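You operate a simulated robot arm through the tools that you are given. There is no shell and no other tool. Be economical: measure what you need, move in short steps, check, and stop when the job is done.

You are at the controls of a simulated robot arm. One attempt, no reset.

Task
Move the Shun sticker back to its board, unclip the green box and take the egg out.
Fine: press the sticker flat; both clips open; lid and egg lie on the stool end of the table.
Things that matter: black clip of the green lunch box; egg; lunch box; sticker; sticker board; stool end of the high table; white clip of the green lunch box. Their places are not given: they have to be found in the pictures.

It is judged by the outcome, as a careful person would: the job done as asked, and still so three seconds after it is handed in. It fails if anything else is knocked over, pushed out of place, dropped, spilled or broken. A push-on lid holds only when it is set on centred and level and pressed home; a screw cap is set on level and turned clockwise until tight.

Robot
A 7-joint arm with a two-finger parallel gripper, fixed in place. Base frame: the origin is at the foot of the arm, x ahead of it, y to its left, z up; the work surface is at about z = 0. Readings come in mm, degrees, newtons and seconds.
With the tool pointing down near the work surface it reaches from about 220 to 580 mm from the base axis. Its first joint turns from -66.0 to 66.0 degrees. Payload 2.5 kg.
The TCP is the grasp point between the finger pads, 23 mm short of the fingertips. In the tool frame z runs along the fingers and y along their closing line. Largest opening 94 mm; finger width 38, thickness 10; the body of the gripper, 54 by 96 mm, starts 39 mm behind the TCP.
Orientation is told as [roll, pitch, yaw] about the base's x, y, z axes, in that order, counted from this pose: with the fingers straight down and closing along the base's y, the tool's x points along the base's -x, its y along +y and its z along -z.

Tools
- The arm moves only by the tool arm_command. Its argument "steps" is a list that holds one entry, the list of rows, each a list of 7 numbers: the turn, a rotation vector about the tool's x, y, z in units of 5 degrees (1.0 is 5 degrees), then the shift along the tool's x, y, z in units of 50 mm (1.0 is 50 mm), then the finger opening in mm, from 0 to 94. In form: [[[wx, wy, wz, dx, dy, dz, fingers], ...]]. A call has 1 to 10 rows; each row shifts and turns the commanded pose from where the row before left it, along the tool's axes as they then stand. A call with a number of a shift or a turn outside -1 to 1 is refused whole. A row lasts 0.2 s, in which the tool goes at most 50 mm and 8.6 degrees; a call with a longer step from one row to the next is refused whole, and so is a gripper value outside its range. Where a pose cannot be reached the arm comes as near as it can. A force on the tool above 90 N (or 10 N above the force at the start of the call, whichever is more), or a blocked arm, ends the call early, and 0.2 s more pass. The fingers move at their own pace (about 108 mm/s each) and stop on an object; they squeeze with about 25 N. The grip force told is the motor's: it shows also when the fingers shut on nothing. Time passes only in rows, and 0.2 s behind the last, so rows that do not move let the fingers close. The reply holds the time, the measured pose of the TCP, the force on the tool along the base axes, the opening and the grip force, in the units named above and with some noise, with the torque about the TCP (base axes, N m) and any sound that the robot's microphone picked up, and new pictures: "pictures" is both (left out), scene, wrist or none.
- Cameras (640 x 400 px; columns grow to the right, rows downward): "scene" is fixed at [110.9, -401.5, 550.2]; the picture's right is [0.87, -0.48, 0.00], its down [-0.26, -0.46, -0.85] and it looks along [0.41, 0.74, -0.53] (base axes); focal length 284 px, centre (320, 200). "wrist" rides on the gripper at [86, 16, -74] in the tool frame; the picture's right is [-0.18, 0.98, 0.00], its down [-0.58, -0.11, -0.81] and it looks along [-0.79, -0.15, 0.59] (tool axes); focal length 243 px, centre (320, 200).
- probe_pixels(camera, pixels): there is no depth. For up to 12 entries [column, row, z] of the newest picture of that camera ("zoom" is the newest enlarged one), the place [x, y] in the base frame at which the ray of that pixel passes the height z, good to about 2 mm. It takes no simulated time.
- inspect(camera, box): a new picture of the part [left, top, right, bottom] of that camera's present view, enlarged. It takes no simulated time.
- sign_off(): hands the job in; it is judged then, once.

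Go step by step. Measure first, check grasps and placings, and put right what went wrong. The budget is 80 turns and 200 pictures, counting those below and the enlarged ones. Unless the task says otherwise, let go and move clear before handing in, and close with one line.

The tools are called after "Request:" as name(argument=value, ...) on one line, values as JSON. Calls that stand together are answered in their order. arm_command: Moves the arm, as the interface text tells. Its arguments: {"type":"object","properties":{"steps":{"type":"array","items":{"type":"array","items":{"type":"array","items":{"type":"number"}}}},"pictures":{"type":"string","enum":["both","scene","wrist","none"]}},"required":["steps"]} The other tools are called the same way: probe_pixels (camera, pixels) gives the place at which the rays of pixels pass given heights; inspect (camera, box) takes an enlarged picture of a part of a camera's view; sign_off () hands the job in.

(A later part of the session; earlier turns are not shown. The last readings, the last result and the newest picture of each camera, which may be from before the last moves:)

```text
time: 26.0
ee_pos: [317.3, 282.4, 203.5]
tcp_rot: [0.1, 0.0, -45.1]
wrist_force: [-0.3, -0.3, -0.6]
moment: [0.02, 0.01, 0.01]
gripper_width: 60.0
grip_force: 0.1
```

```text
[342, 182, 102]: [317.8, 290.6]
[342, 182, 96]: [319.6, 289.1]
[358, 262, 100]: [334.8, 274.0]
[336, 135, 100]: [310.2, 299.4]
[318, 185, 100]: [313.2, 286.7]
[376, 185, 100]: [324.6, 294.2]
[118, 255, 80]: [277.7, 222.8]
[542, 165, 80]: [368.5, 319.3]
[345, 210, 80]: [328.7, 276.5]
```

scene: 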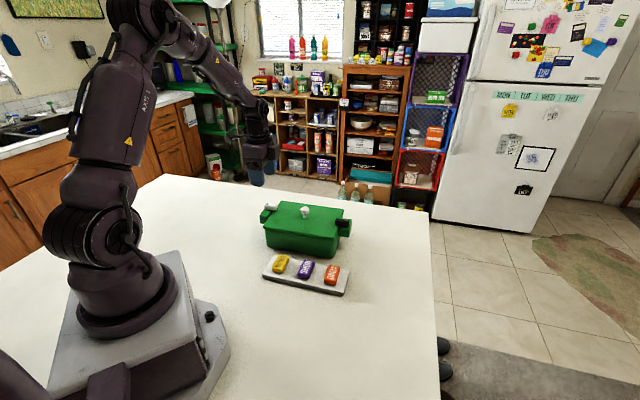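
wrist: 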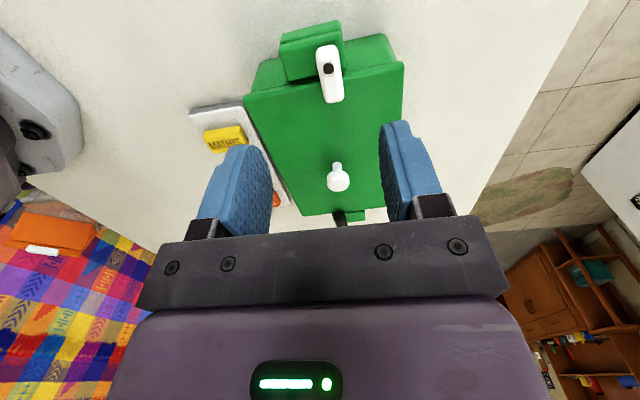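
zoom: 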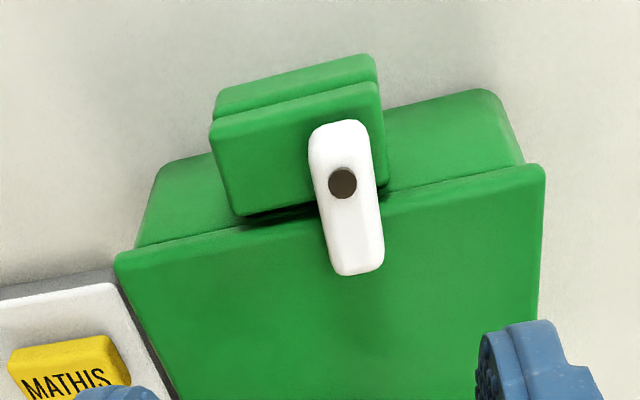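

From here the white clip's pivot is ≈(318,290), its tip ≈(335,274), 14 mm wide and along u. I'll lower the fingers around the pivot (tips at z≈88) and check.

Request:
arm_command(steps=[[[0, 0, 0, 0.098, 0.117, 0, 40], [0, 0, 0, 0, 0, 0.6, 40], [0, 0, 0, 0, 0, 0.6, 40], [0, 0, 0, 0, 0, 0.4, 40], [0, 0, 0, 0, 0, 0.2, 40], [0, 0, 0, 0, 0, 0, 40]]])

Request:
inspect(camera="scene", box=[240, 180, 336, 240])

Request:
inspect(camera="wrist", box=[200, 80, 440, 230])

```text
time: 27.4
ee_pos: [317.5, 290.4, 113.4]
tcp_rot: [0.0, 0.0, -45.1]
wrist_force: [0.2, -0.5, -0.6]
moment: [-0.01, 0.05, 0.0]
gripper_width: 39.9
grip_force: 0.1
```

scene: 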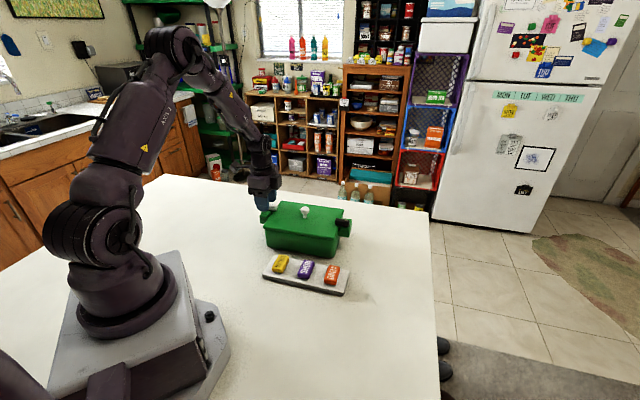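
wrist: 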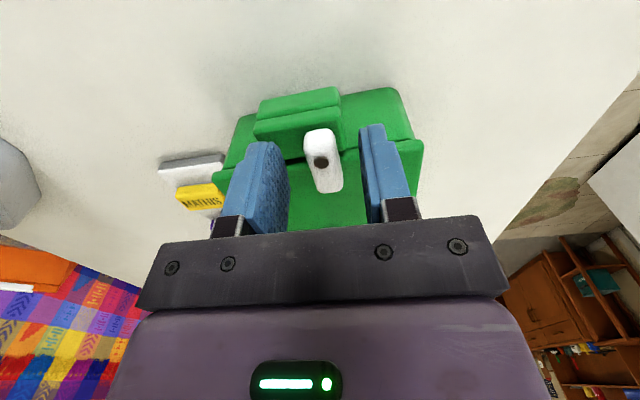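

```text
6.67 times, centred on (288, 210) of scene
```

zoom: 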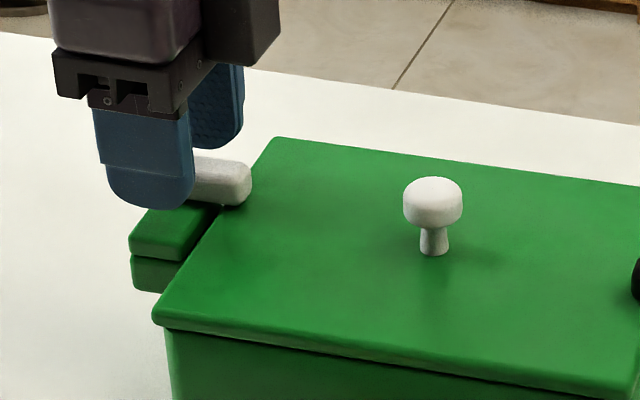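

```text
2.67 times, centred on (320, 155) of wrist
```

zoom: 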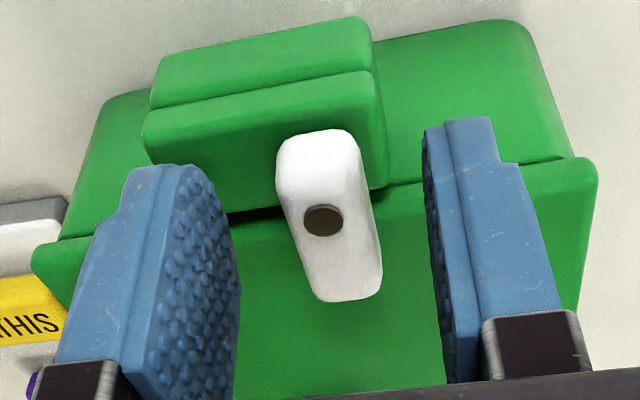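

Request:
probe_pixels(camera="zoom", pixels=[[323, 222, 98], [323, 222, 94], [318, 140, 96], [350, 295, 94], [285, 222, 92], [365, 215, 92]])

```text
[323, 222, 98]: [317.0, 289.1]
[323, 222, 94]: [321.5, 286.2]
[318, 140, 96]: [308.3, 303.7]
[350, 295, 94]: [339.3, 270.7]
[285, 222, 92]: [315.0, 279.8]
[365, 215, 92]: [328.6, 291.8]
```

Pivot ≈(318,289.5), top z≈98, right under the TCP. I'll lower 5 mm and close on the clip.

Request:
arm_command(steps=[[[0, 0, 0, 0, 0, 0.1, 40], [0, 0, 0, 0, 0, 0, 5], [0, 0, 0, 0, 0, 0, 5], [0, 0, 0, 0, 0, 0, 5]]], pictures="wrist")

```text
time: 28.4
ee_pos: [318.4, 289.9, 108.9]
tcp_rot: [0.1, 0.0, -45.1]
wrist_force: [0.9, 1.6, 0.8]
moment: [-0.04, -0.03, 0.01]
gripper_width: 16.7
grip_force: 25.1
```

wrist: 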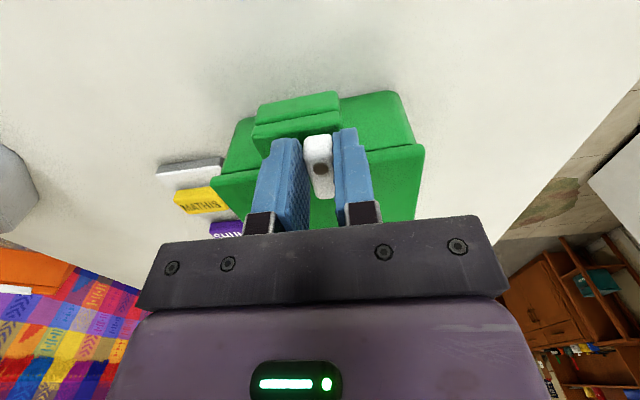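

The clip is gripped (16.7 mm). Now I'll turn the tool ccw about the pivot, 25° first, watching the torque.

Request:
arm_command(steps=[[[0, 0, -1, 0, 0, 0, 5], [0, 0, -1, 0, 0, 0, 5], [0, 0, -1, 0, 0, 0, 5], [0, 0, -1, 0, 0, 0, 5], [0, 0, -1, 0, 0, 0, 5]]], pictures="wrist")

```text
time: 29.6
ee_pos: [317.4, 290.5, 108.7]
tcp_rot: [0.1, 0.0, -20.0]
wrist_force: [-1.6, -3.3, 7.7]
moment: [-0.06, 0.01, -0.33]
gripper_width: 16.6
grip_force: 24.8
```

wrist: 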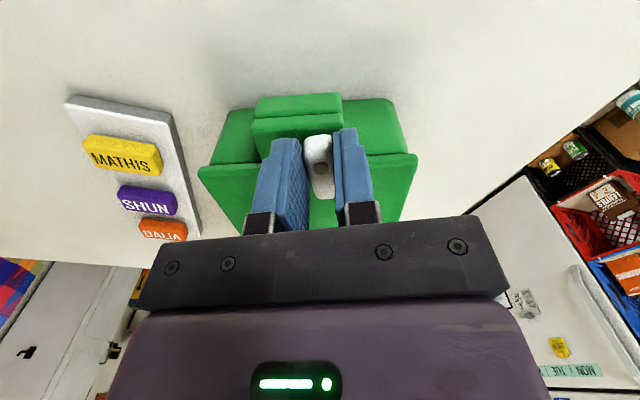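

The box has turned along with the clip (its outline stayed fixed in the wrist view while the board turned), so the clip does not swivel that way. I'll reverse the same 25° at once and look.

Request:
arm_command(steps=[[[0, 0, 1, 0, 0, 0, 5], [0, 0, 1, 0, 0, 0, 5], [0, 0, 1, 0, 0, 0, 5], [0, 0, 1, 0, 0, 0, 5], [0, 0, 1, 0, 0, 0, 5], [0, 0, 0, 0, 0, 0, 5]]])

Request:
inspect(camera="scene", box=[240, 190, 368, 270])

```text
time: 31.0
ee_pos: [318.3, 290.4, 109.0]
tcp_rot: [-0.1, 0.0, -45.2]
wrist_force: [-1.0, 3.2, 6.1]
moment: [-0.09, -0.17, 0.0]
gripper_width: 16.3
grip_force: 25.2
```

scene: 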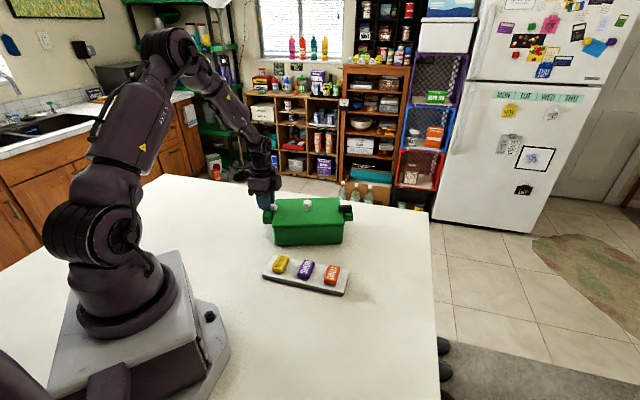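
wrist: 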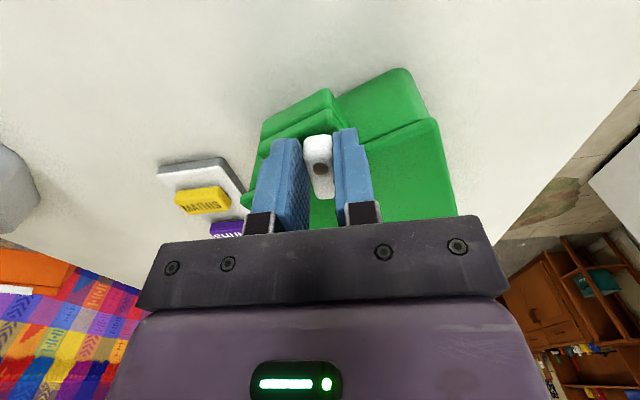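

```text
5.00 times, centred on (304, 230) of scene
```

zoom: 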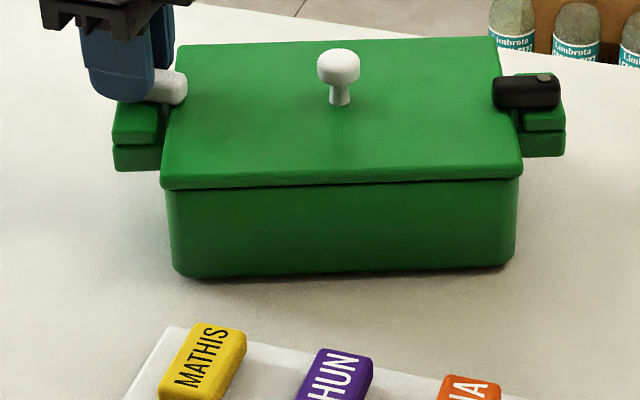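

The reversal swung the clip cw relative to the box (box stays ~25° turned), so clockwise is its opening direction. I'll continue cw 40° and check.

Request:
arm_command(steps=[[[0, 0, 1, 0, 0, 0, 5], [0, 0, 1, 0, 0, 0, 5], [0, 0, 1, 0, 0, 0, 5], [0, 0, 1, 0, 0, 0, 5], [0, 0, 1, 0, 0, 0, 5], [0, 0, 1, 0, 0, 0, 5], [0, 0, 1, 0, 0, 0, 5], [0, 0, 1, 0, 0, 0, 5], [0, 0, 0, 0, 0, 0, 5]]])

Request:
inspect(camera="scene", box=[240, 190, 368, 270])

```text
time: 33.0
ee_pos: [317.5, 289.0, 109.3]
tcp_rot: [0.0, -0.1, -85.1]
wrist_force: [3.6, -0.8, 2.0]
moment: [0.0, -0.06, -0.01]
gripper_width: 16.4
grip_force: 25.4
```

scene: 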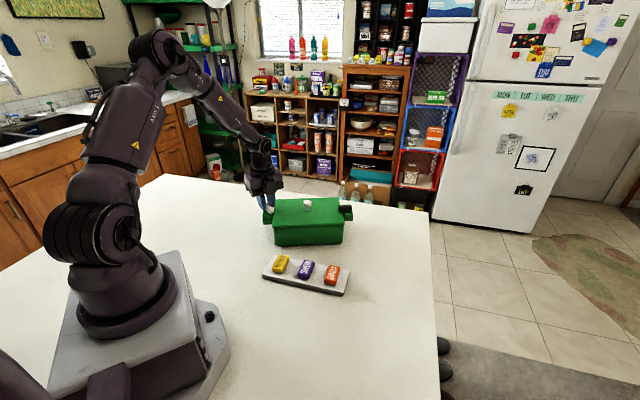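
wrist: 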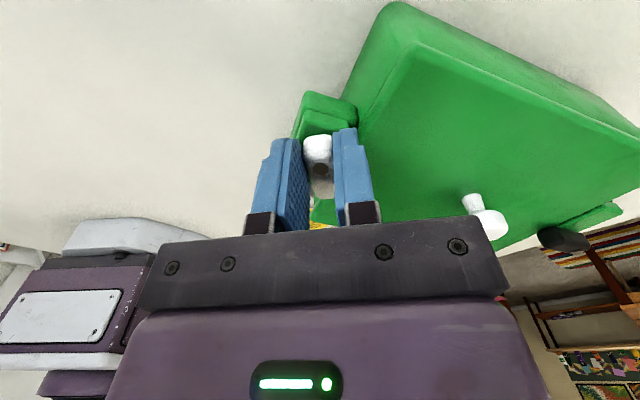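

```text
5.00 times, centred on (304, 230) of scene
```

zoom: 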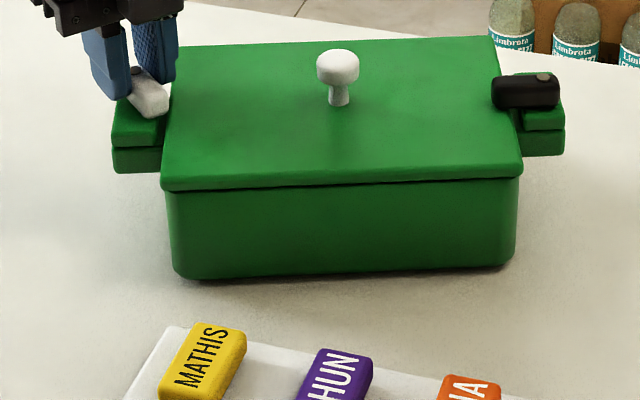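

The white clip is swinging off the lid without moving the box. Another 35° cw to bring it fully open.

Request:
arm_command(steps=[[[0, 0, 1, 0, 0, 0, 5], [0, 0, 1, 0, 0, 0, 5], [0, 0, 1, 0, 0, 0, 5], [0, 0, 1, 0, 0, 0, 5], [0, 0, 1, 0, 0, 0, 5], [0, 0, 1, 0, 0, 0, 5], [0, 0, 1, 0, 0, 0, 5], [0, 0, 0, 0, 0, 0, 5]]], pictures="scene")

Request:
inspect(camera="scene", box=[240, 190, 368, 270])

```text
time: 34.8
ee_pos: [317.0, 290.1, 109.0]
tcp_rot: [0.1, 0.2, -120.1]
wrist_force: [2.3, 2.3, 4.9]
moment: [-0.05, 0.02, 0.34]
gripper_width: 16.4
grip_force: 24.9
```

scene: 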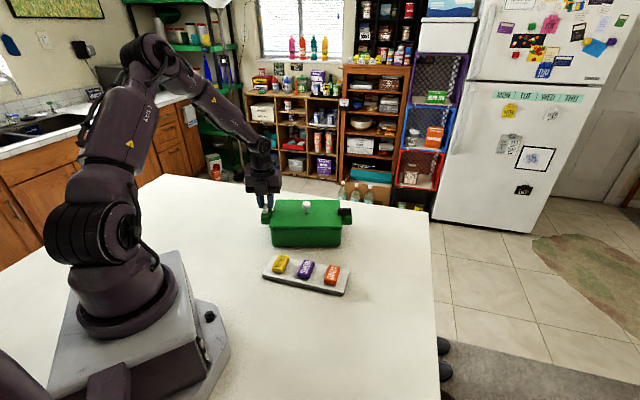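

```text
5.00 times, centred on (304, 230) of scene
```

zoom: 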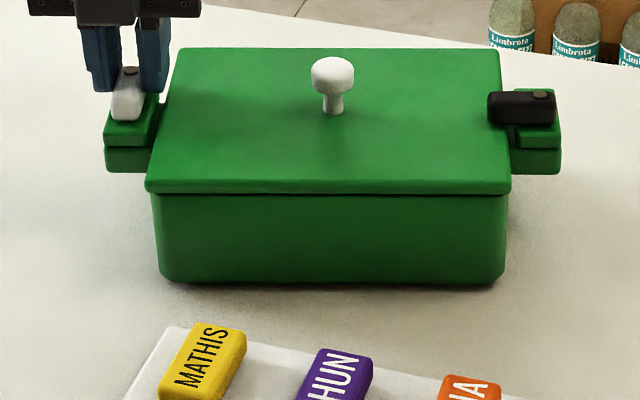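

The clip is at its 90° open stop and now carries the box back cw (nice). 15° more should restore the box's original heading.

Request:
arm_command(steps=[[[0, 0, 1, 0, 0, 0, 5], [0, 0, 1, 0, 0, 0, 5], [0, 0, 1, 0, 0, 0, 5], [0, 0, 0, 0, 0, 0, 5]]], pictures="scene")

Request:
inspect(camera="scene", box=[240, 190, 368, 270])

```text
time: 35.8
ee_pos: [317.2, 290.7, 109.7]
tcp_rot: [0.0, 0.0, -135.2]
wrist_force: [0.8, 2.5, 3.0]
moment: [0.24, -0.15, 0.47]
gripper_width: 16.4
grip_force: 25.1
```

scene: 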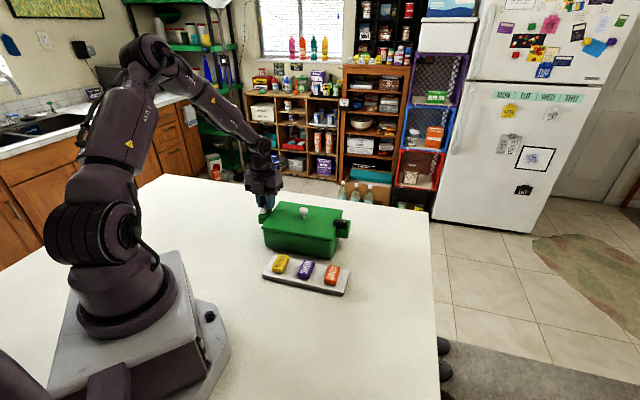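

```text
5.00 times, centred on (304, 230) of scene
```

zoom: 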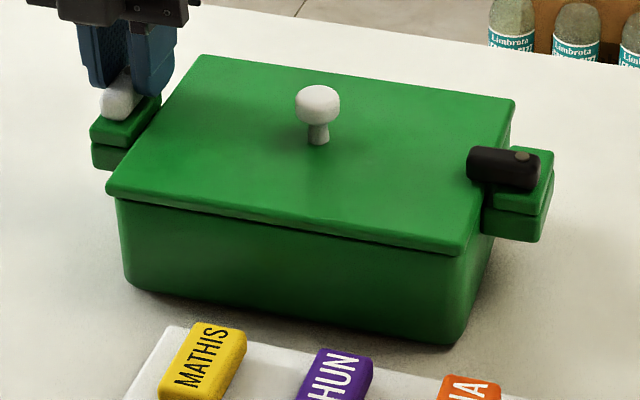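

The white clip is open and the box is back within ~3 mm of its original pose. Release, rise, and turn back to yaw −45.

Request:
arm_command(steps=[[[0, 0, 0, 0, 0, 0, 30], [0, 0, 0, 0, 0, 0, 30], [0, 0, 0, 0, 0, -0.4, 30], [0, 0, 0, 0, 0, -0.8, 30], [0, 0, 0, 0, 0, -0.8, 30], [0, 0, -1, 0, 0, 0, 40], [0, 0, -1, 0, 0, 0, 40], [0, 0, -1, 0, 0, 0, 40], [0, 0, -1, 0, 0, 0, 40], [0, 0, -1, 0, 0, 0, 40]]], pictures="none")

Request:
arm_command(steps=[[[0, 0, -1, 0, 0, 0, 40], [0, 0, -1, 0, 0, 0, 40], [0, 0, -1, 0, 0, 0, 40], [0, 0, -1, 0, 0, 0, 40], [0, 0, -1, 0, 0, 0, 40], [0, 0, -1, 0, 0, 0, 40], [0, 0, -1, 0, 0, 0, 40], [0, 0, -1, 0, 0, 0, 40], [0, 0, -1, 0, 0, 0, 40], [0, 0, -1, 0, 0, 0, 40]]], pictures="none")

Request:
arm_command(steps=[[[0, 0, -1, 0, 0, 0, 40], [0, 0, -1, 0, 0, 0, 40], [0, 0, -1, 0, 0, 0, 40], [0, 0, 0, -0.8, 0, 0, 40], [0, 0, 0, -0.8, 0, 0, 40], [0, 0, 0, 0, 0, 0, 40]]])

Request:
inspect(camera="wrist", box=[200, 60, 440, 210])

```text
time: 38.0
ee_pos: [317.5, 290.7, 209.4]
tcp_rot: [0.0, -0.1, -110.0]
wrist_force: [0.0, 0.1, 0.7]
moment: [-0.02, 0.0, 0.02]
gripper_width: 39.9
grip_force: 0.1
```

```text
time: 40.2
ee_pos: [317.8, 289.1, 208.3]
tcp_rot: [-0.1, 0.0, -60.0]
wrist_force: [-0.1, -0.2, 0.3]
moment: [-0.03, 0.01, -0.03]
gripper_width: 40.4
grip_force: 0.1
```

```text
time: 41.6
ee_pos: [374.0, 233.7, 209.1]
tcp_rot: [0.1, -0.1, -45.2]
wrist_force: [0.1, 0.1, -0.6]
moment: [0.0, 0.0, 0.0]
gripper_width: 39.9
grip_force: 0.1
```

scene: 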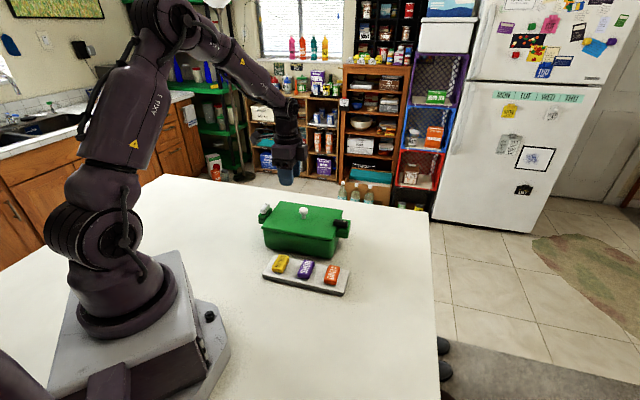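
wrist: 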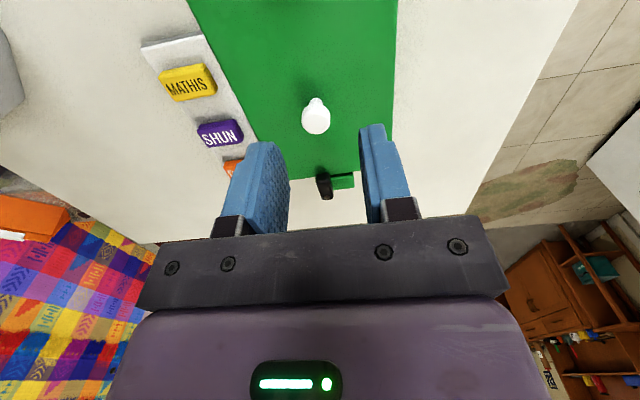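

```text
2.67 times, centred on (320, 135) of wrist
```

zoom: 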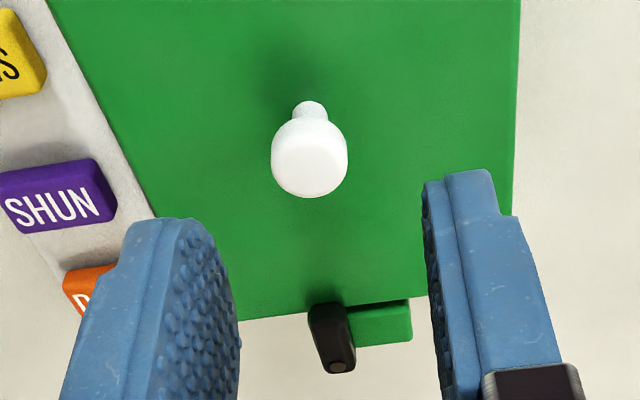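

The black clip lies at the −v end of its tab, the 180° mirror of the white one, so it too should open cw. I'll probe its pivot and the knob.

Request:
probe_pixels(camera="zoom", pixels=[[337, 367, 98], [327, 310, 96], [310, 170, 116], [310, 170, 108], [310, 106, 80]])

Request:
probe_pixels(camera="scene", pixels=[[344.2, 221.2, 98], [304, 209.5, 110]])

```text
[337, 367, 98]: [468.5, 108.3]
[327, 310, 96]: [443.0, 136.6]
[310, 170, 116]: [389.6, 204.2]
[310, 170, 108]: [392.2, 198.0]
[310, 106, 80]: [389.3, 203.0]
```

```text
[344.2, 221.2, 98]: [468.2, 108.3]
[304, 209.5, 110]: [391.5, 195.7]
```

Both cameras agree: black pivot ≈(468.5,108.3). Move there and lower around it, then close.

Request:
arm_command(steps=[[[0, 0, 0, -0.78, -0.11, 0, 40], [0, 0, 0, -0.78, -0.11, 0, 40], [0, 0, 0, -0.78, -0.11, 0, 40], [0, 0, 0, -0.77, -0.11, 0, 40], [0, 0, 0, 0, 0, 0.8, 40], [0, 0, 0, 0, 0, 0.7, 40], [0, 0, 0, 0, 0, 0.4, 40], [0, 0, 0, 0, 0, 0, 40]]])

Request:
inspect(camera="wrist", box=[200, 80, 440, 230])

Request:
inspect(camera="scene", box=[280, 180, 376, 240])

```text
time: 43.4
ee_pos: [468.6, 109.1, 113.0]
tcp_rot: [0.0, 0.1, -45.1]
wrist_force: [0.1, 0.5, 0.3]
moment: [-0.01, -0.01, -0.01]
gripper_width: 39.9
grip_force: 0.0
```

scene: 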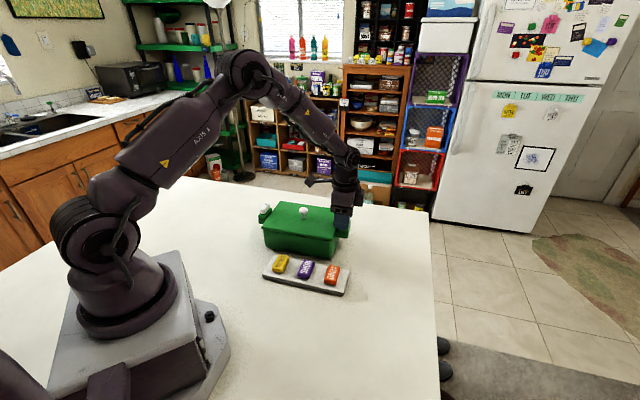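
wrist: 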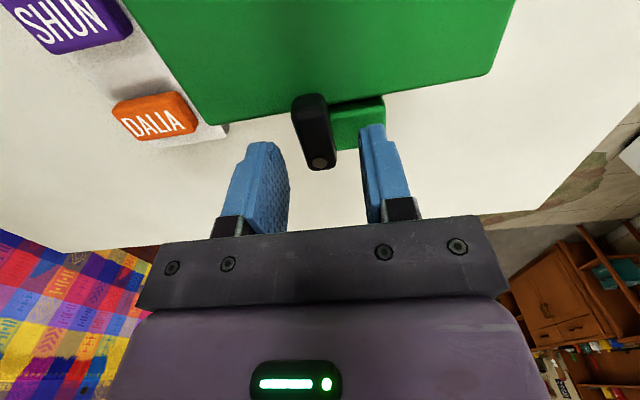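

```text
2.67 times, centred on (320, 155) of wrist
```

zoom: 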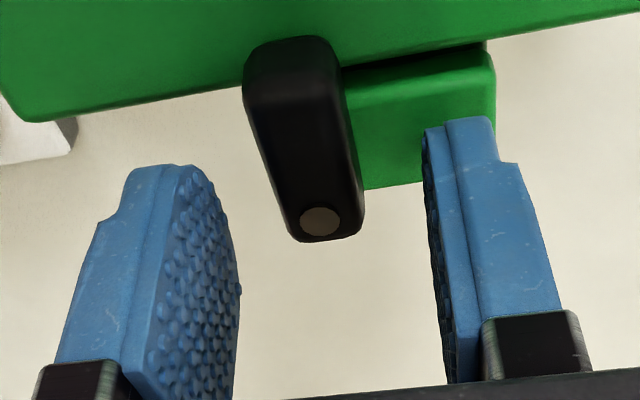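

```text
6.67 times, centred on (328, 210) of scene
```

zoom: 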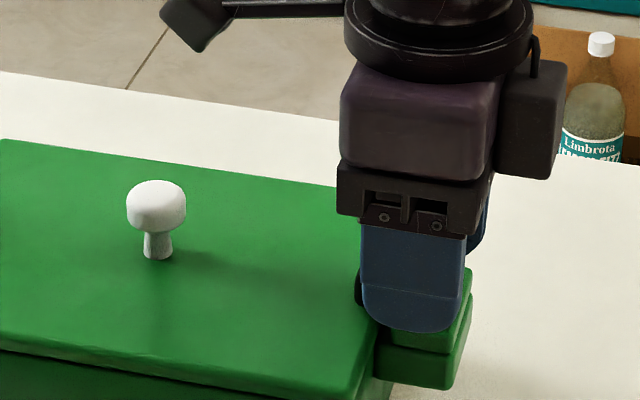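

The pivot sits at zoom (320,222), the same spot as for the white clip. Lower 4.5 mm, close, then turn 15° cw as a test.

Request:
arm_command(steps=[[[0, 0, 0, 0, 0, 0.09, 40], [0, 0, 0, 0, 0, 0, 5], [0, 0, 0, 0, 0, 0, 5], [0, 0, 0, 0, 0, 0, 5], [0, 0, 1, 0, 0, 0, 5], [0, 0, 1, 0, 0, 0, 5]]], pictures="wrist")

Request:
inspect(camera="scene", box=[240, 190, 368, 270])

```text
time: 44.8
ee_pos: [467.9, 107.9, 109.5]
tcp_rot: [0.0, 0.0, -55.2]
wrist_force: [0.4, 0.7, -0.3]
moment: [0.08, -0.02, -0.03]
gripper_width: 16.4
grip_force: 25.0
```

wrist: 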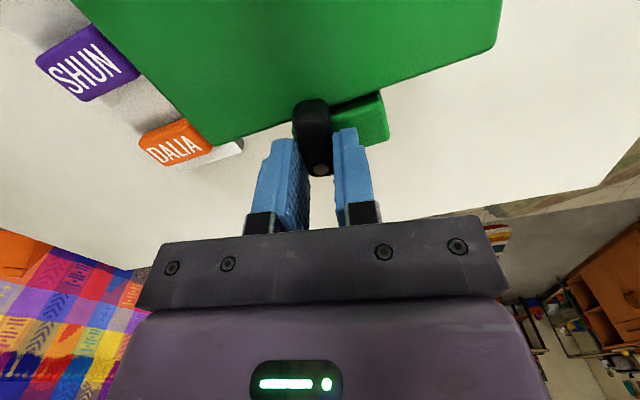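

```text
5.00 times, centred on (304, 230) of scene
```

zoom: 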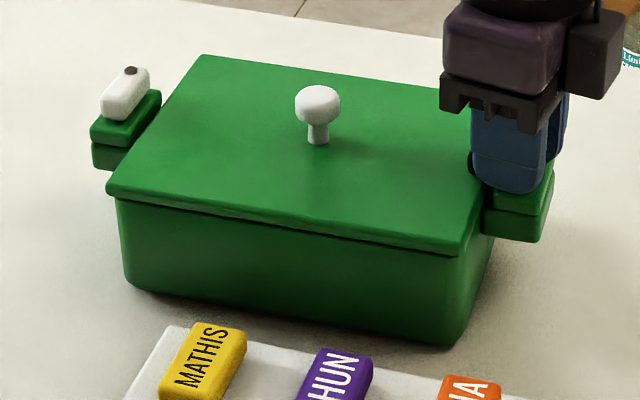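

The clip turns freely (moment −0.03, box unmoved). Continue another 75° cw, to ~88° open.

Request:
arm_command(steps=[[[0, 0, 1, 0, 0, 0, 5], [0, 0, 1, 0, 0, 0, 5], [0, 0, 1, 0, 0, 0, 5], [0, 0, 1, 0, 0, 0, 5], [0, 0, 1, 0, 0, 0, 5], [0, 0, 1, 0, 0, 0, 5], [0, 0, 1, 0, 0, 0, 5], [0, 0, 1, 0, 0, 0, 5], [0, 0, 1, 0, 0, 0, 5], [0, 0, 1, 0, 0, 0, 5]]], pictures="none")

Request:
arm_command(steps=[[[0, 0, 1, 0, 0, 0, 5], [0, 0, 1, 0, 0, 0, 5], [0, 0, 1, 0, 0, 0, 5], [0, 0, 1, 0, 0, 0, 5], [0, 0, 1, 0, 0, 0, 5], [0, 0, 0.7, 0, 0, 0, 5], [0, 0, 0, 0, 0, 0, 5]]], pictures="scene")

Request:
inspect(camera="scene", box=[240, 190, 368, 270])

```text
time: 47.0
ee_pos: [466.5, 108.1, 109.9]
tcp_rot: [0.0, 0.0, -105.1]
wrist_force: [2.4, -2.4, 0.4]
moment: [-0.12, -0.05, -0.02]
gripper_width: 16.4
grip_force: 24.7
```

```text
time: 48.6
ee_pos: [467.3, 108.3, 109.4]
tcp_rot: [0.0, -0.1, -133.7]
wrist_force: [2.7, -2.5, 1.1]
moment: [-0.1, 0.0, 0.0]
gripper_width: 16.5
grip_force: 25.3
```

scene: 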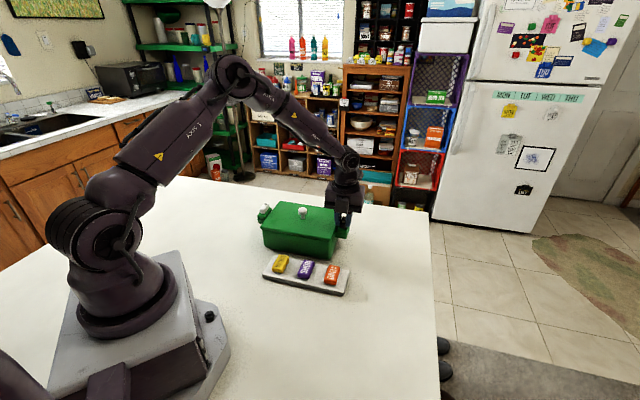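

```text
5.00 times, centred on (304, 230) of scene
```

zoom: 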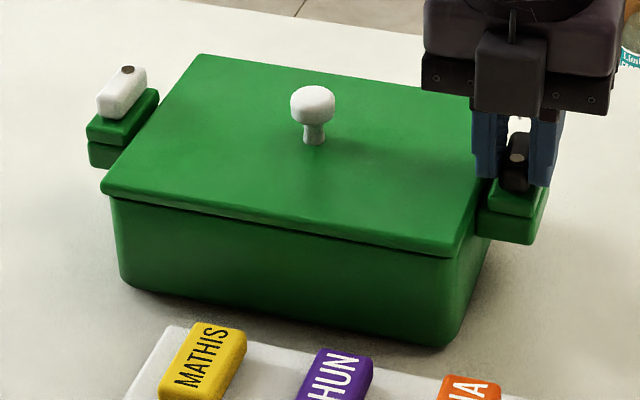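

The black clip is open too. Release, rise and turn back to yaw −45, then look at the knob.

Request:
arm_command(steps=[[[0, 0, 0, 0, 0, 0, 30], [0, 0, 0, 0, 0, 0, 30], [0, 0, 0, 0, 0, -0.4, 30], [0, 0, 0, 0, 0, -0.8, 30], [0, 0, 0, 0, 0, -0.8, 30], [0, 0, -1, 0, 0, 0, 40], [0, 0, -1, 0, 0, 0, 40], [0, 0, -1, 0, 0, 0, 40], [0, 0, -1, 0, 0, 0, 40], [0, 0, -1, 0, 0, 0, 40]]], pictures="none")

Request:
arm_command(steps=[[[0, 0, -1, 0, 0, 0, 40], [0, 0, -1, 0, 0, 0, 40], [0, 0, -1, 0, 0, 0, 40], [0, 0, -1, 0, 0, 0, 40], [0, 0, -1, 0, 0, 0, 40], [0, 0, -1, 0, 0, 0, 40], [0, 0, -1, 0, 0, 0, 40], [0, 0, -1, 0, 0, 0, 40], [0, 0, -1, 0, 0, 0, 40], [0, 0, -1, 0, 0, 0, 40]]], pictures="none")

Request:
arm_command(steps=[[[0, 0, -0.9, 0, 0, 0, 50], [0, 0, -0.9, 0, 0, 0, 50], [0, 0, -0.9, 0, 0, 0, 50], [0, 0, 0, 0.8, 0.08, 0, 50], [0, 0, 0, 0.8, 0.08, 0, 50], [0, 0, 0, 0.8, 0.08, 0, 50], [0, 0, 0, 0, 0, 0, 50]]])

Request:
inspect(camera="wrist", box=[200, 30, 440, 180])

Request:
inspect(camera="scene", box=[240, 190, 368, 270])

```text
time: 50.8
ee_pos: [468.5, 108.0, 208.8]
tcp_rot: [0.0, 0.0, -108.5]
wrist_force: [0.3, 0.1, -0.4]
moment: [0.01, 0.03, -0.04]
gripper_width: 39.8
grip_force: 0.1
```

```text
time: 53.0
ee_pos: [468.6, 108.6, 209.3]
tcp_rot: [0.1, 0.0, -58.5]
wrist_force: [0.2, 0.3, -0.4]
moment: [0.01, 0.01, -0.04]
gripper_width: 39.9
grip_force: 0.1
```

```text
time: 54.6
ee_pos: [390.9, 201.3, 210.1]
tcp_rot: [0.0, 0.0, -45.1]
wrist_force: [-0.3, -0.2, -0.6]
moment: [-0.02, -0.01, 0.01]
gripper_width: 49.9
grip_force: 0.0
```

scene: 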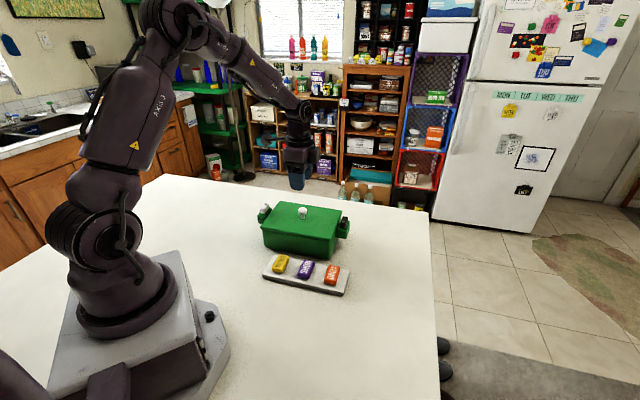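
wrist: 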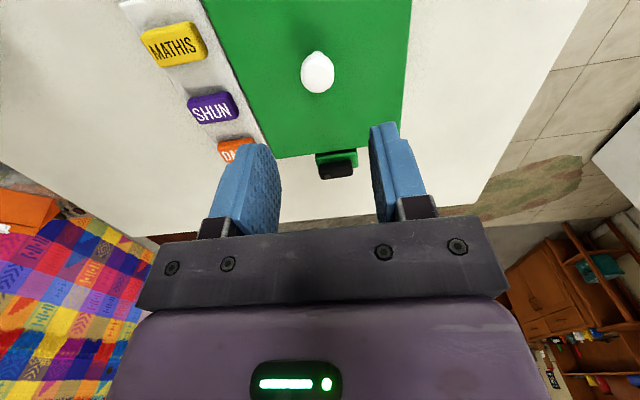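

```text
2.67 times, centred on (320, 105) of wrist
```

zoom: 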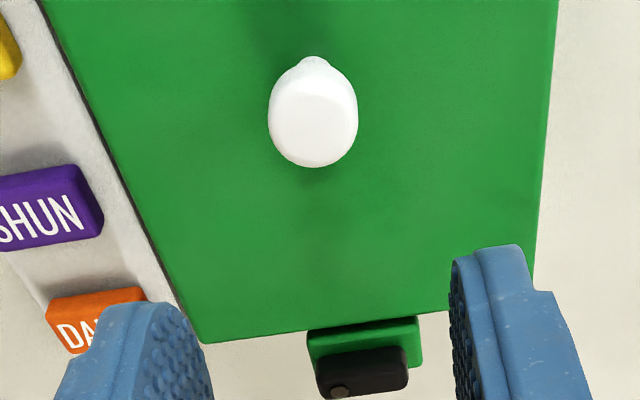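

```text
5.00 times, centred on (304, 230) of scene
```

zoom: 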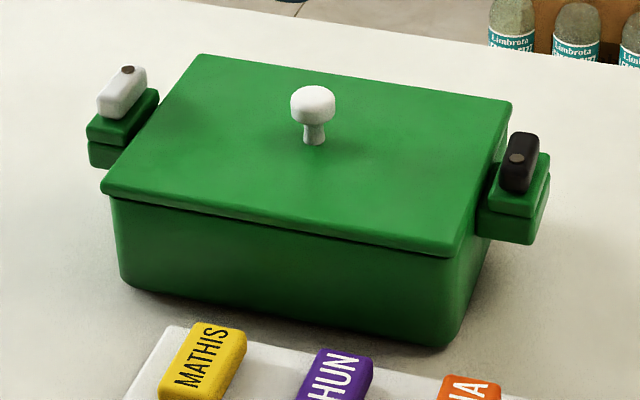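

Both clips stand parallel to the lid ends, clear of it. Locate the knob from both views.

Request:
probe_pixels(camera="wrist", pixels=[[317.5, 73, 114], [317.5, 73, 108], [317, 91.5, 108], [300.5, 72.5, 106], [334.5, 72.5, 106]])

Request:
probe_pixels(camera="scene", pixels=[[302.4, 209.6, 114], [302.4, 209.6, 108], [302.8, 217.8, 82]])

```text
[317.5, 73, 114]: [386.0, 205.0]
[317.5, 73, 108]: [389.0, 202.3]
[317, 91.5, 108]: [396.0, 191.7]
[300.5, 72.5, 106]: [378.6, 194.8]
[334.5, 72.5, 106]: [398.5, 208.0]
```

```text
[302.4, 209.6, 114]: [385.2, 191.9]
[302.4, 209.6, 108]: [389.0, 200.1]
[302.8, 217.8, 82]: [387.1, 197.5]
```

Knob head ≈(388.5,200.5), top z≈109. Lower around it (tips z≈89) and close.

Request:
arm_command(steps=[[[0, 0, 0, 0.02, -0.046, 0.6, 50], [0, 0, 0, 0, 0, 0.7, 50], [0, 0, 0, 0, 0, 0.5, 50], [0, 0, 0, 0, 0, 0.16, 50], [0, 0, 0, 0, 0, 0, 10], [0, 0, 0, 0, 0, 0, 10], [0, 0, 0, 0, 0, 0, 10]]])

Request:
inspect(camera="scene", box=[240, 180, 368, 260])

```text
time: 56.2
ee_pos: [388.9, 200.9, 110.8]
tcp_rot: [0.0, 0.1, -45.1]
wrist_force: [0.6, -0.4, -0.5]
moment: [0.01, 0.0, -0.02]
gripper_width: 23.4
grip_force: 24.8
heard: snap
```

scene: 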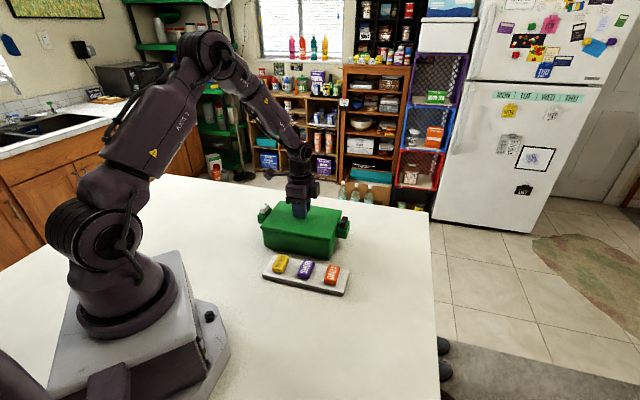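
wrist: 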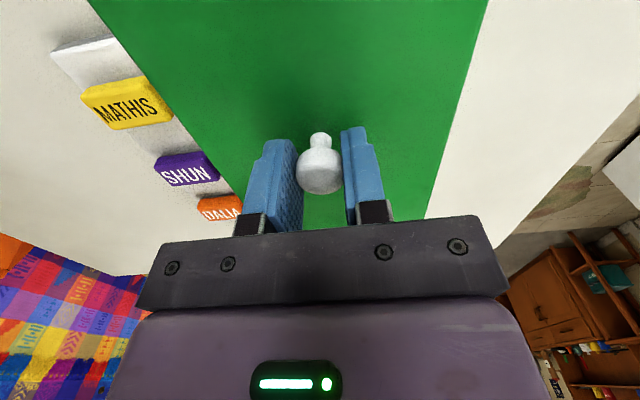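

```text
5.00 times, centred on (304, 220) of scene
```

zoom: 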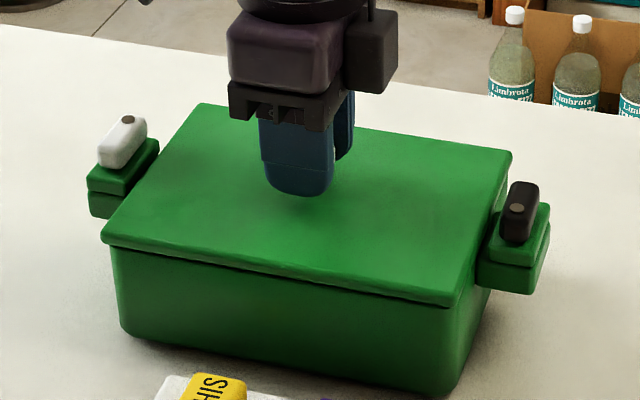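

Knob gripped (23.4 mm); a "snap" was heard, perhaps the lid's seat. I'll lift slowly 30 mm and check that only the lid rises.

Request:
arm_command(steps=[[[0, 0, 0, 0, 0, -0.1, 10], [0, 0, 0, 0, 0, -0.1, 10], [0, 0, 0, 0, 0, -0.2, 10], [0, 0, 0, 0, 0, -0.3, 10], [0, 0, 0, 0, 0, 0, 10]]])

Request:
inspect(camera="scene", box=[240, 170, 368, 250])

```text
time: 57.4
ee_pos: [389.2, 201.5, 146.5]
tcp_rot: [-0.1, 0.1, -45.0]
wrist_force: [0.1, 0.5, -0.2]
moment: [0.04, 0.01, 0.01]
gripper_width: 23.6
grip_force: 24.7
```

scene: 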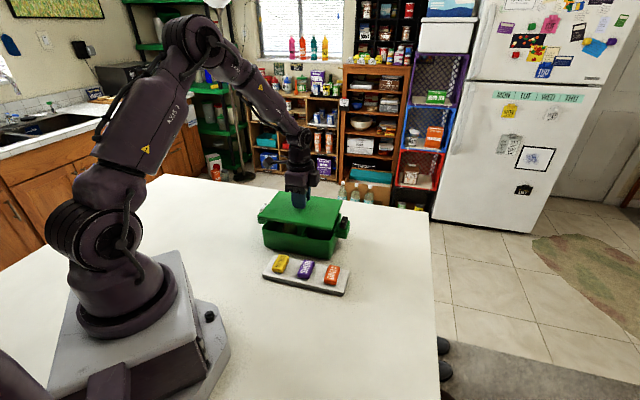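
wrist: 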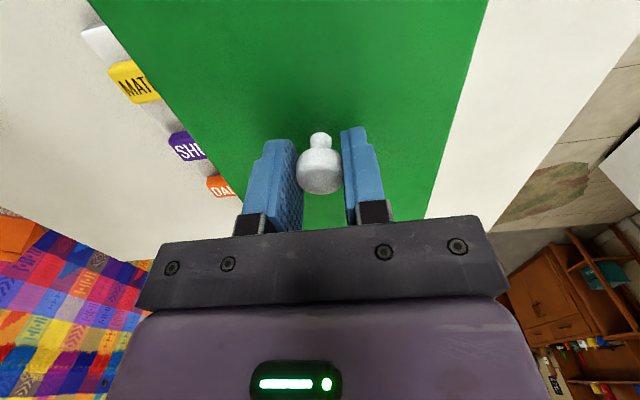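

```text
5.00 times, centred on (304, 210) of scene
```

zoom: 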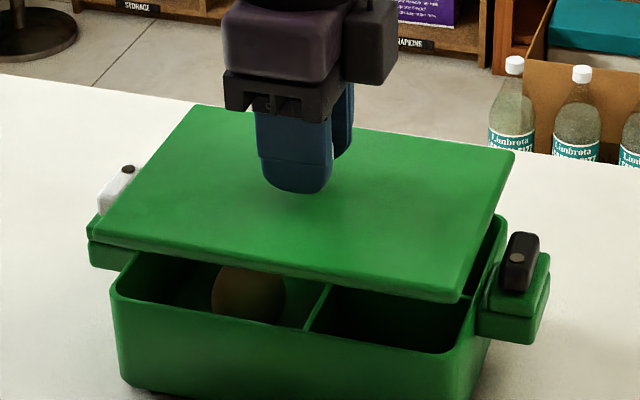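

The lid rises level and the egg shows in the left compartment. Lift 50 mm more and carry the lid toward the stool end.

Request:
arm_command(steps=[[[0, 0, 0, 0, 0, -0.5, 10], [0, 0, 0, 0, 0, -0.5, 10], [0, 0, 0, -0.514, -0.616, 0, 10], [0, 0, 0, -0.514, -0.616, 0, 10], [0, 0, 0, -0.514, -0.616, 0, 10], [0, 0, 0, -0.514, -0.616, 0, 10], [0, 0, 0, -0.514, -0.616, 0, 10], [0, 0, 0, -0.514, -0.616, 0, 10]]], pictures="none")

Request:
arm_command(steps=[[[0, 0, 0, -0.514, -0.616, 0, 10], [0, 0, 0, -0.514, -0.616, 0, 10], [0, 0, 0, -0.514, -0.616, 0, 10], [0, 0, 0, -0.514, -0.616, 0, 10], [0, 0, 0, 0, 0, 0, 10]]])

```text
time: 59.2
ee_pos: [367.2, -39.0, 196.6]
tcp_rot: [0.0, 0.0, -45.2]
wrist_force: [-0.6, 0.1, -0.7]
moment: [0.0, -0.04, -0.02]
gripper_width: 23.4
grip_force: 24.9
```

```text
time: 60.4
ee_pos: [351.6, -199.7, 195.7]
tcp_rot: [0.0, -0.1, -45.1]
wrist_force: [-0.1, 0.4, -1.1]
moment: [-0.01, 0.01, -0.01]
gripper_width: 23.5
grip_force: 24.6
```

scene: 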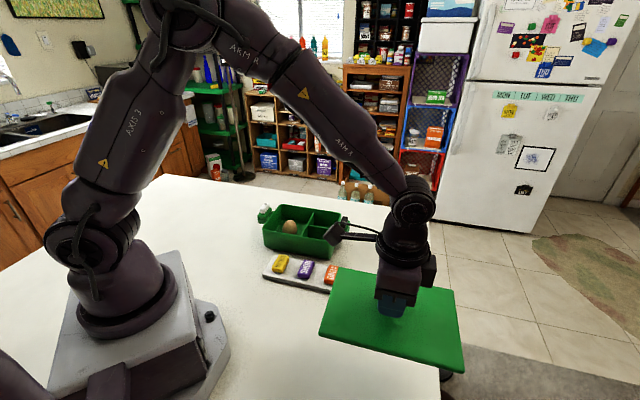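
wrist: 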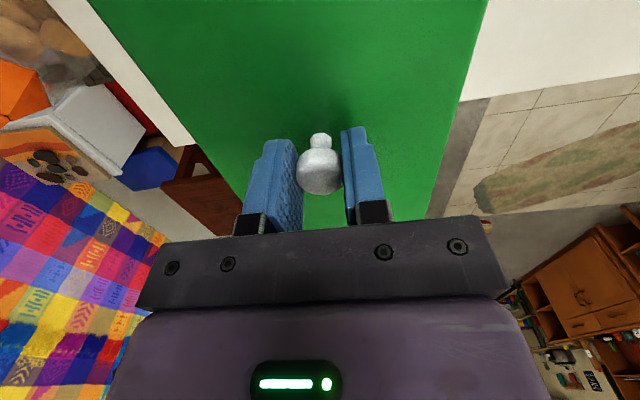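

The lid is level; its outer edge would be ~10 mm from the table edge, so I'll back off 25 mm and lower to just above the table.

Request:
arm_command(steps=[[[0, 0, 0, 0.5, 0, 0, 10], [0, 0, 0, 0, 0, 0.8, 10], [0, 0, 0, 0, 0, 0.8, 10], [0, 0, 0, 0, 0, 0.7, 10], [0, 0, 0, 0, 0, 0.5, 10], [0, 0, 0, 0, 0, 0.1, 10], [0, 0, 0, 0, 0, 0, 10]]])

Request:
inspect(camera="scene", box=[280, 260, 504, 400])

```text
time: 62.0
ee_pos: [335.8, -180.6, 50.7]
tcp_rot: [0.0, 0.0, -45.1]
wrist_force: [0.4, -0.1, 0.1]
moment: [0.0, -0.01, -0.03]
gripper_width: 23.4
grip_force: 25.1
```

scene: 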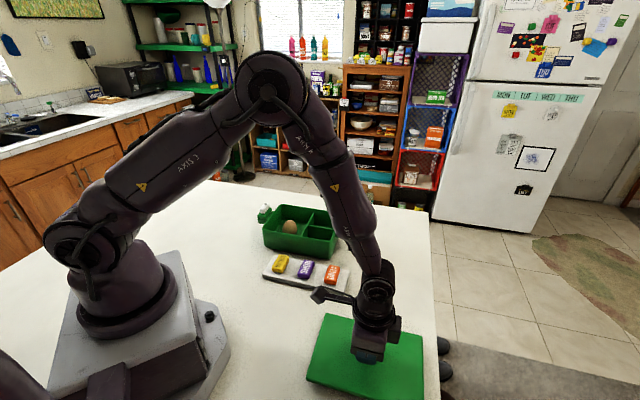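
wrist: 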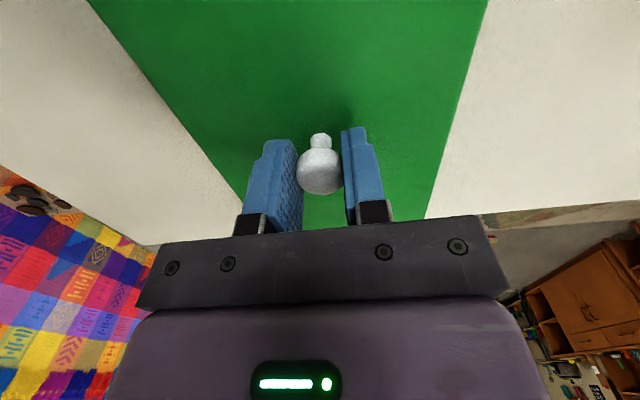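

```text
2.86 times, centred on (392, 330) of scene
```

zoom: 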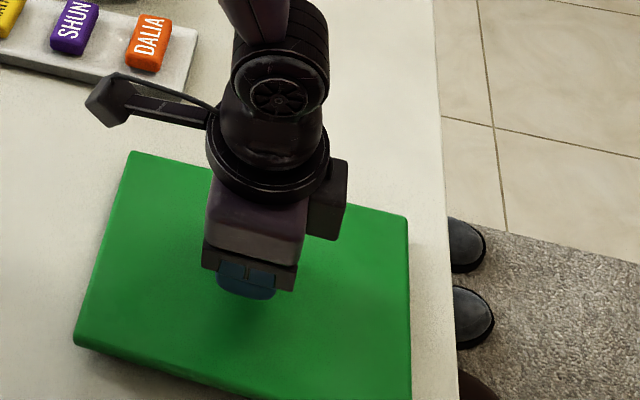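

The lid hangs level well inside the table edge. Lower in small steps until contact.

Request:
arm_command(steps=[[[0, 0, 0, 0, 0, 0.08, 10], [0, 0, 0, 0, 0, 0.08, 10], [0, 0, 0, 0, 0, 0.06, 10], [0, 0, 0, 0, 0, 0, 10]]], pictures="none")

```text
time: 63.0
ee_pos: [336.7, -183.1, 42.3]
tcp_rot: [0.1, -0.3, -45.2]
wrist_force: [-2.4, -0.6, 33.6]
moment: [-0.03, 0.02, 0.03]
gripper_width: 23.6
grip_force: 25.2
```

Contact (34 N) at TCP z 42. Ease up 2 mm, release and rise.

Request:
arm_command(steps=[[[0, 0, 0, 0, 0, -0.04, 10], [0, 0, 0, 0, 0, 0, 60], [0, 0, 0, 0, 0, 0, 60], [0, 0, 0, 0, 0, -0.5, 60], [0, 0, 0, 0, 0, -0.9, 60], [0, 0, 0, 0, 0, -0.9, 60], [0, 0, 0, 0, 0, -0.9, 60], [0, 0, 0, 0, 0, 0, 60]]])

Request:
inspect(camera="scene", box=[240, 190, 368, 270])

Request:
inspect(camera="scene", box=[280, 260, 504, 400])

```text
time: 64.8
ee_pos: [334.9, -180.6, 202.9]
tcp_rot: [0.1, 0.0, -45.1]
wrist_force: [-0.6, 0.2, 0.2]
moment: [-0.04, 0.01, 0.01]
gripper_width: 60.1
grip_force: 0.1
```

scene: 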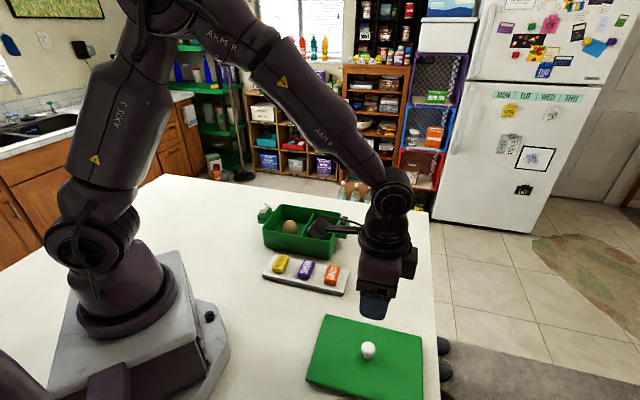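
wrist: 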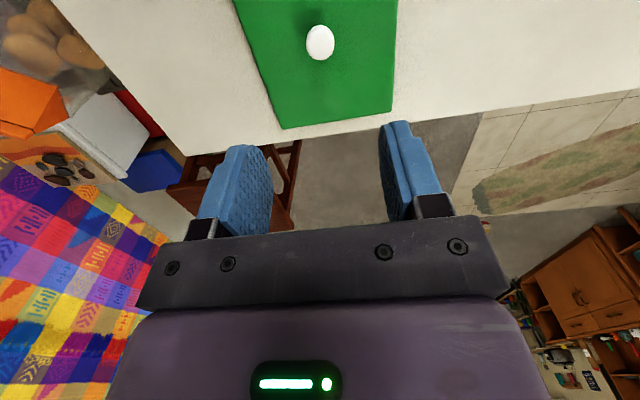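

```text
5.00 times, centred on (304, 230) of scene
```

zoom: 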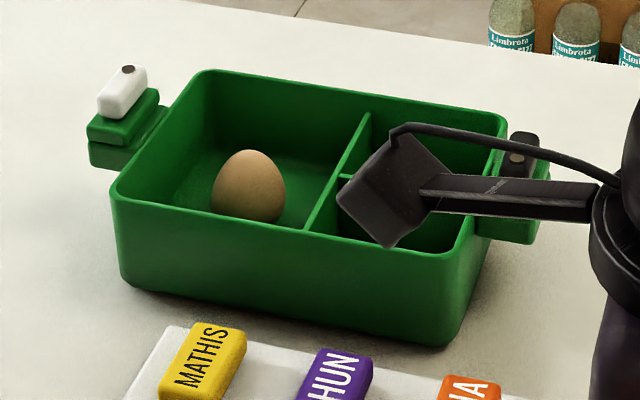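

```text
2.86 times, centred on (392, 330) of scene
```

zoom: 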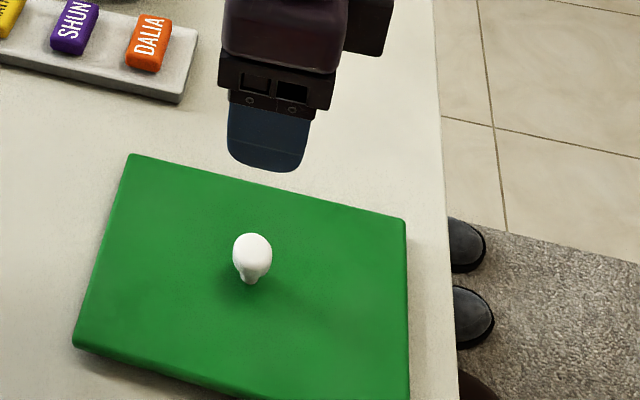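

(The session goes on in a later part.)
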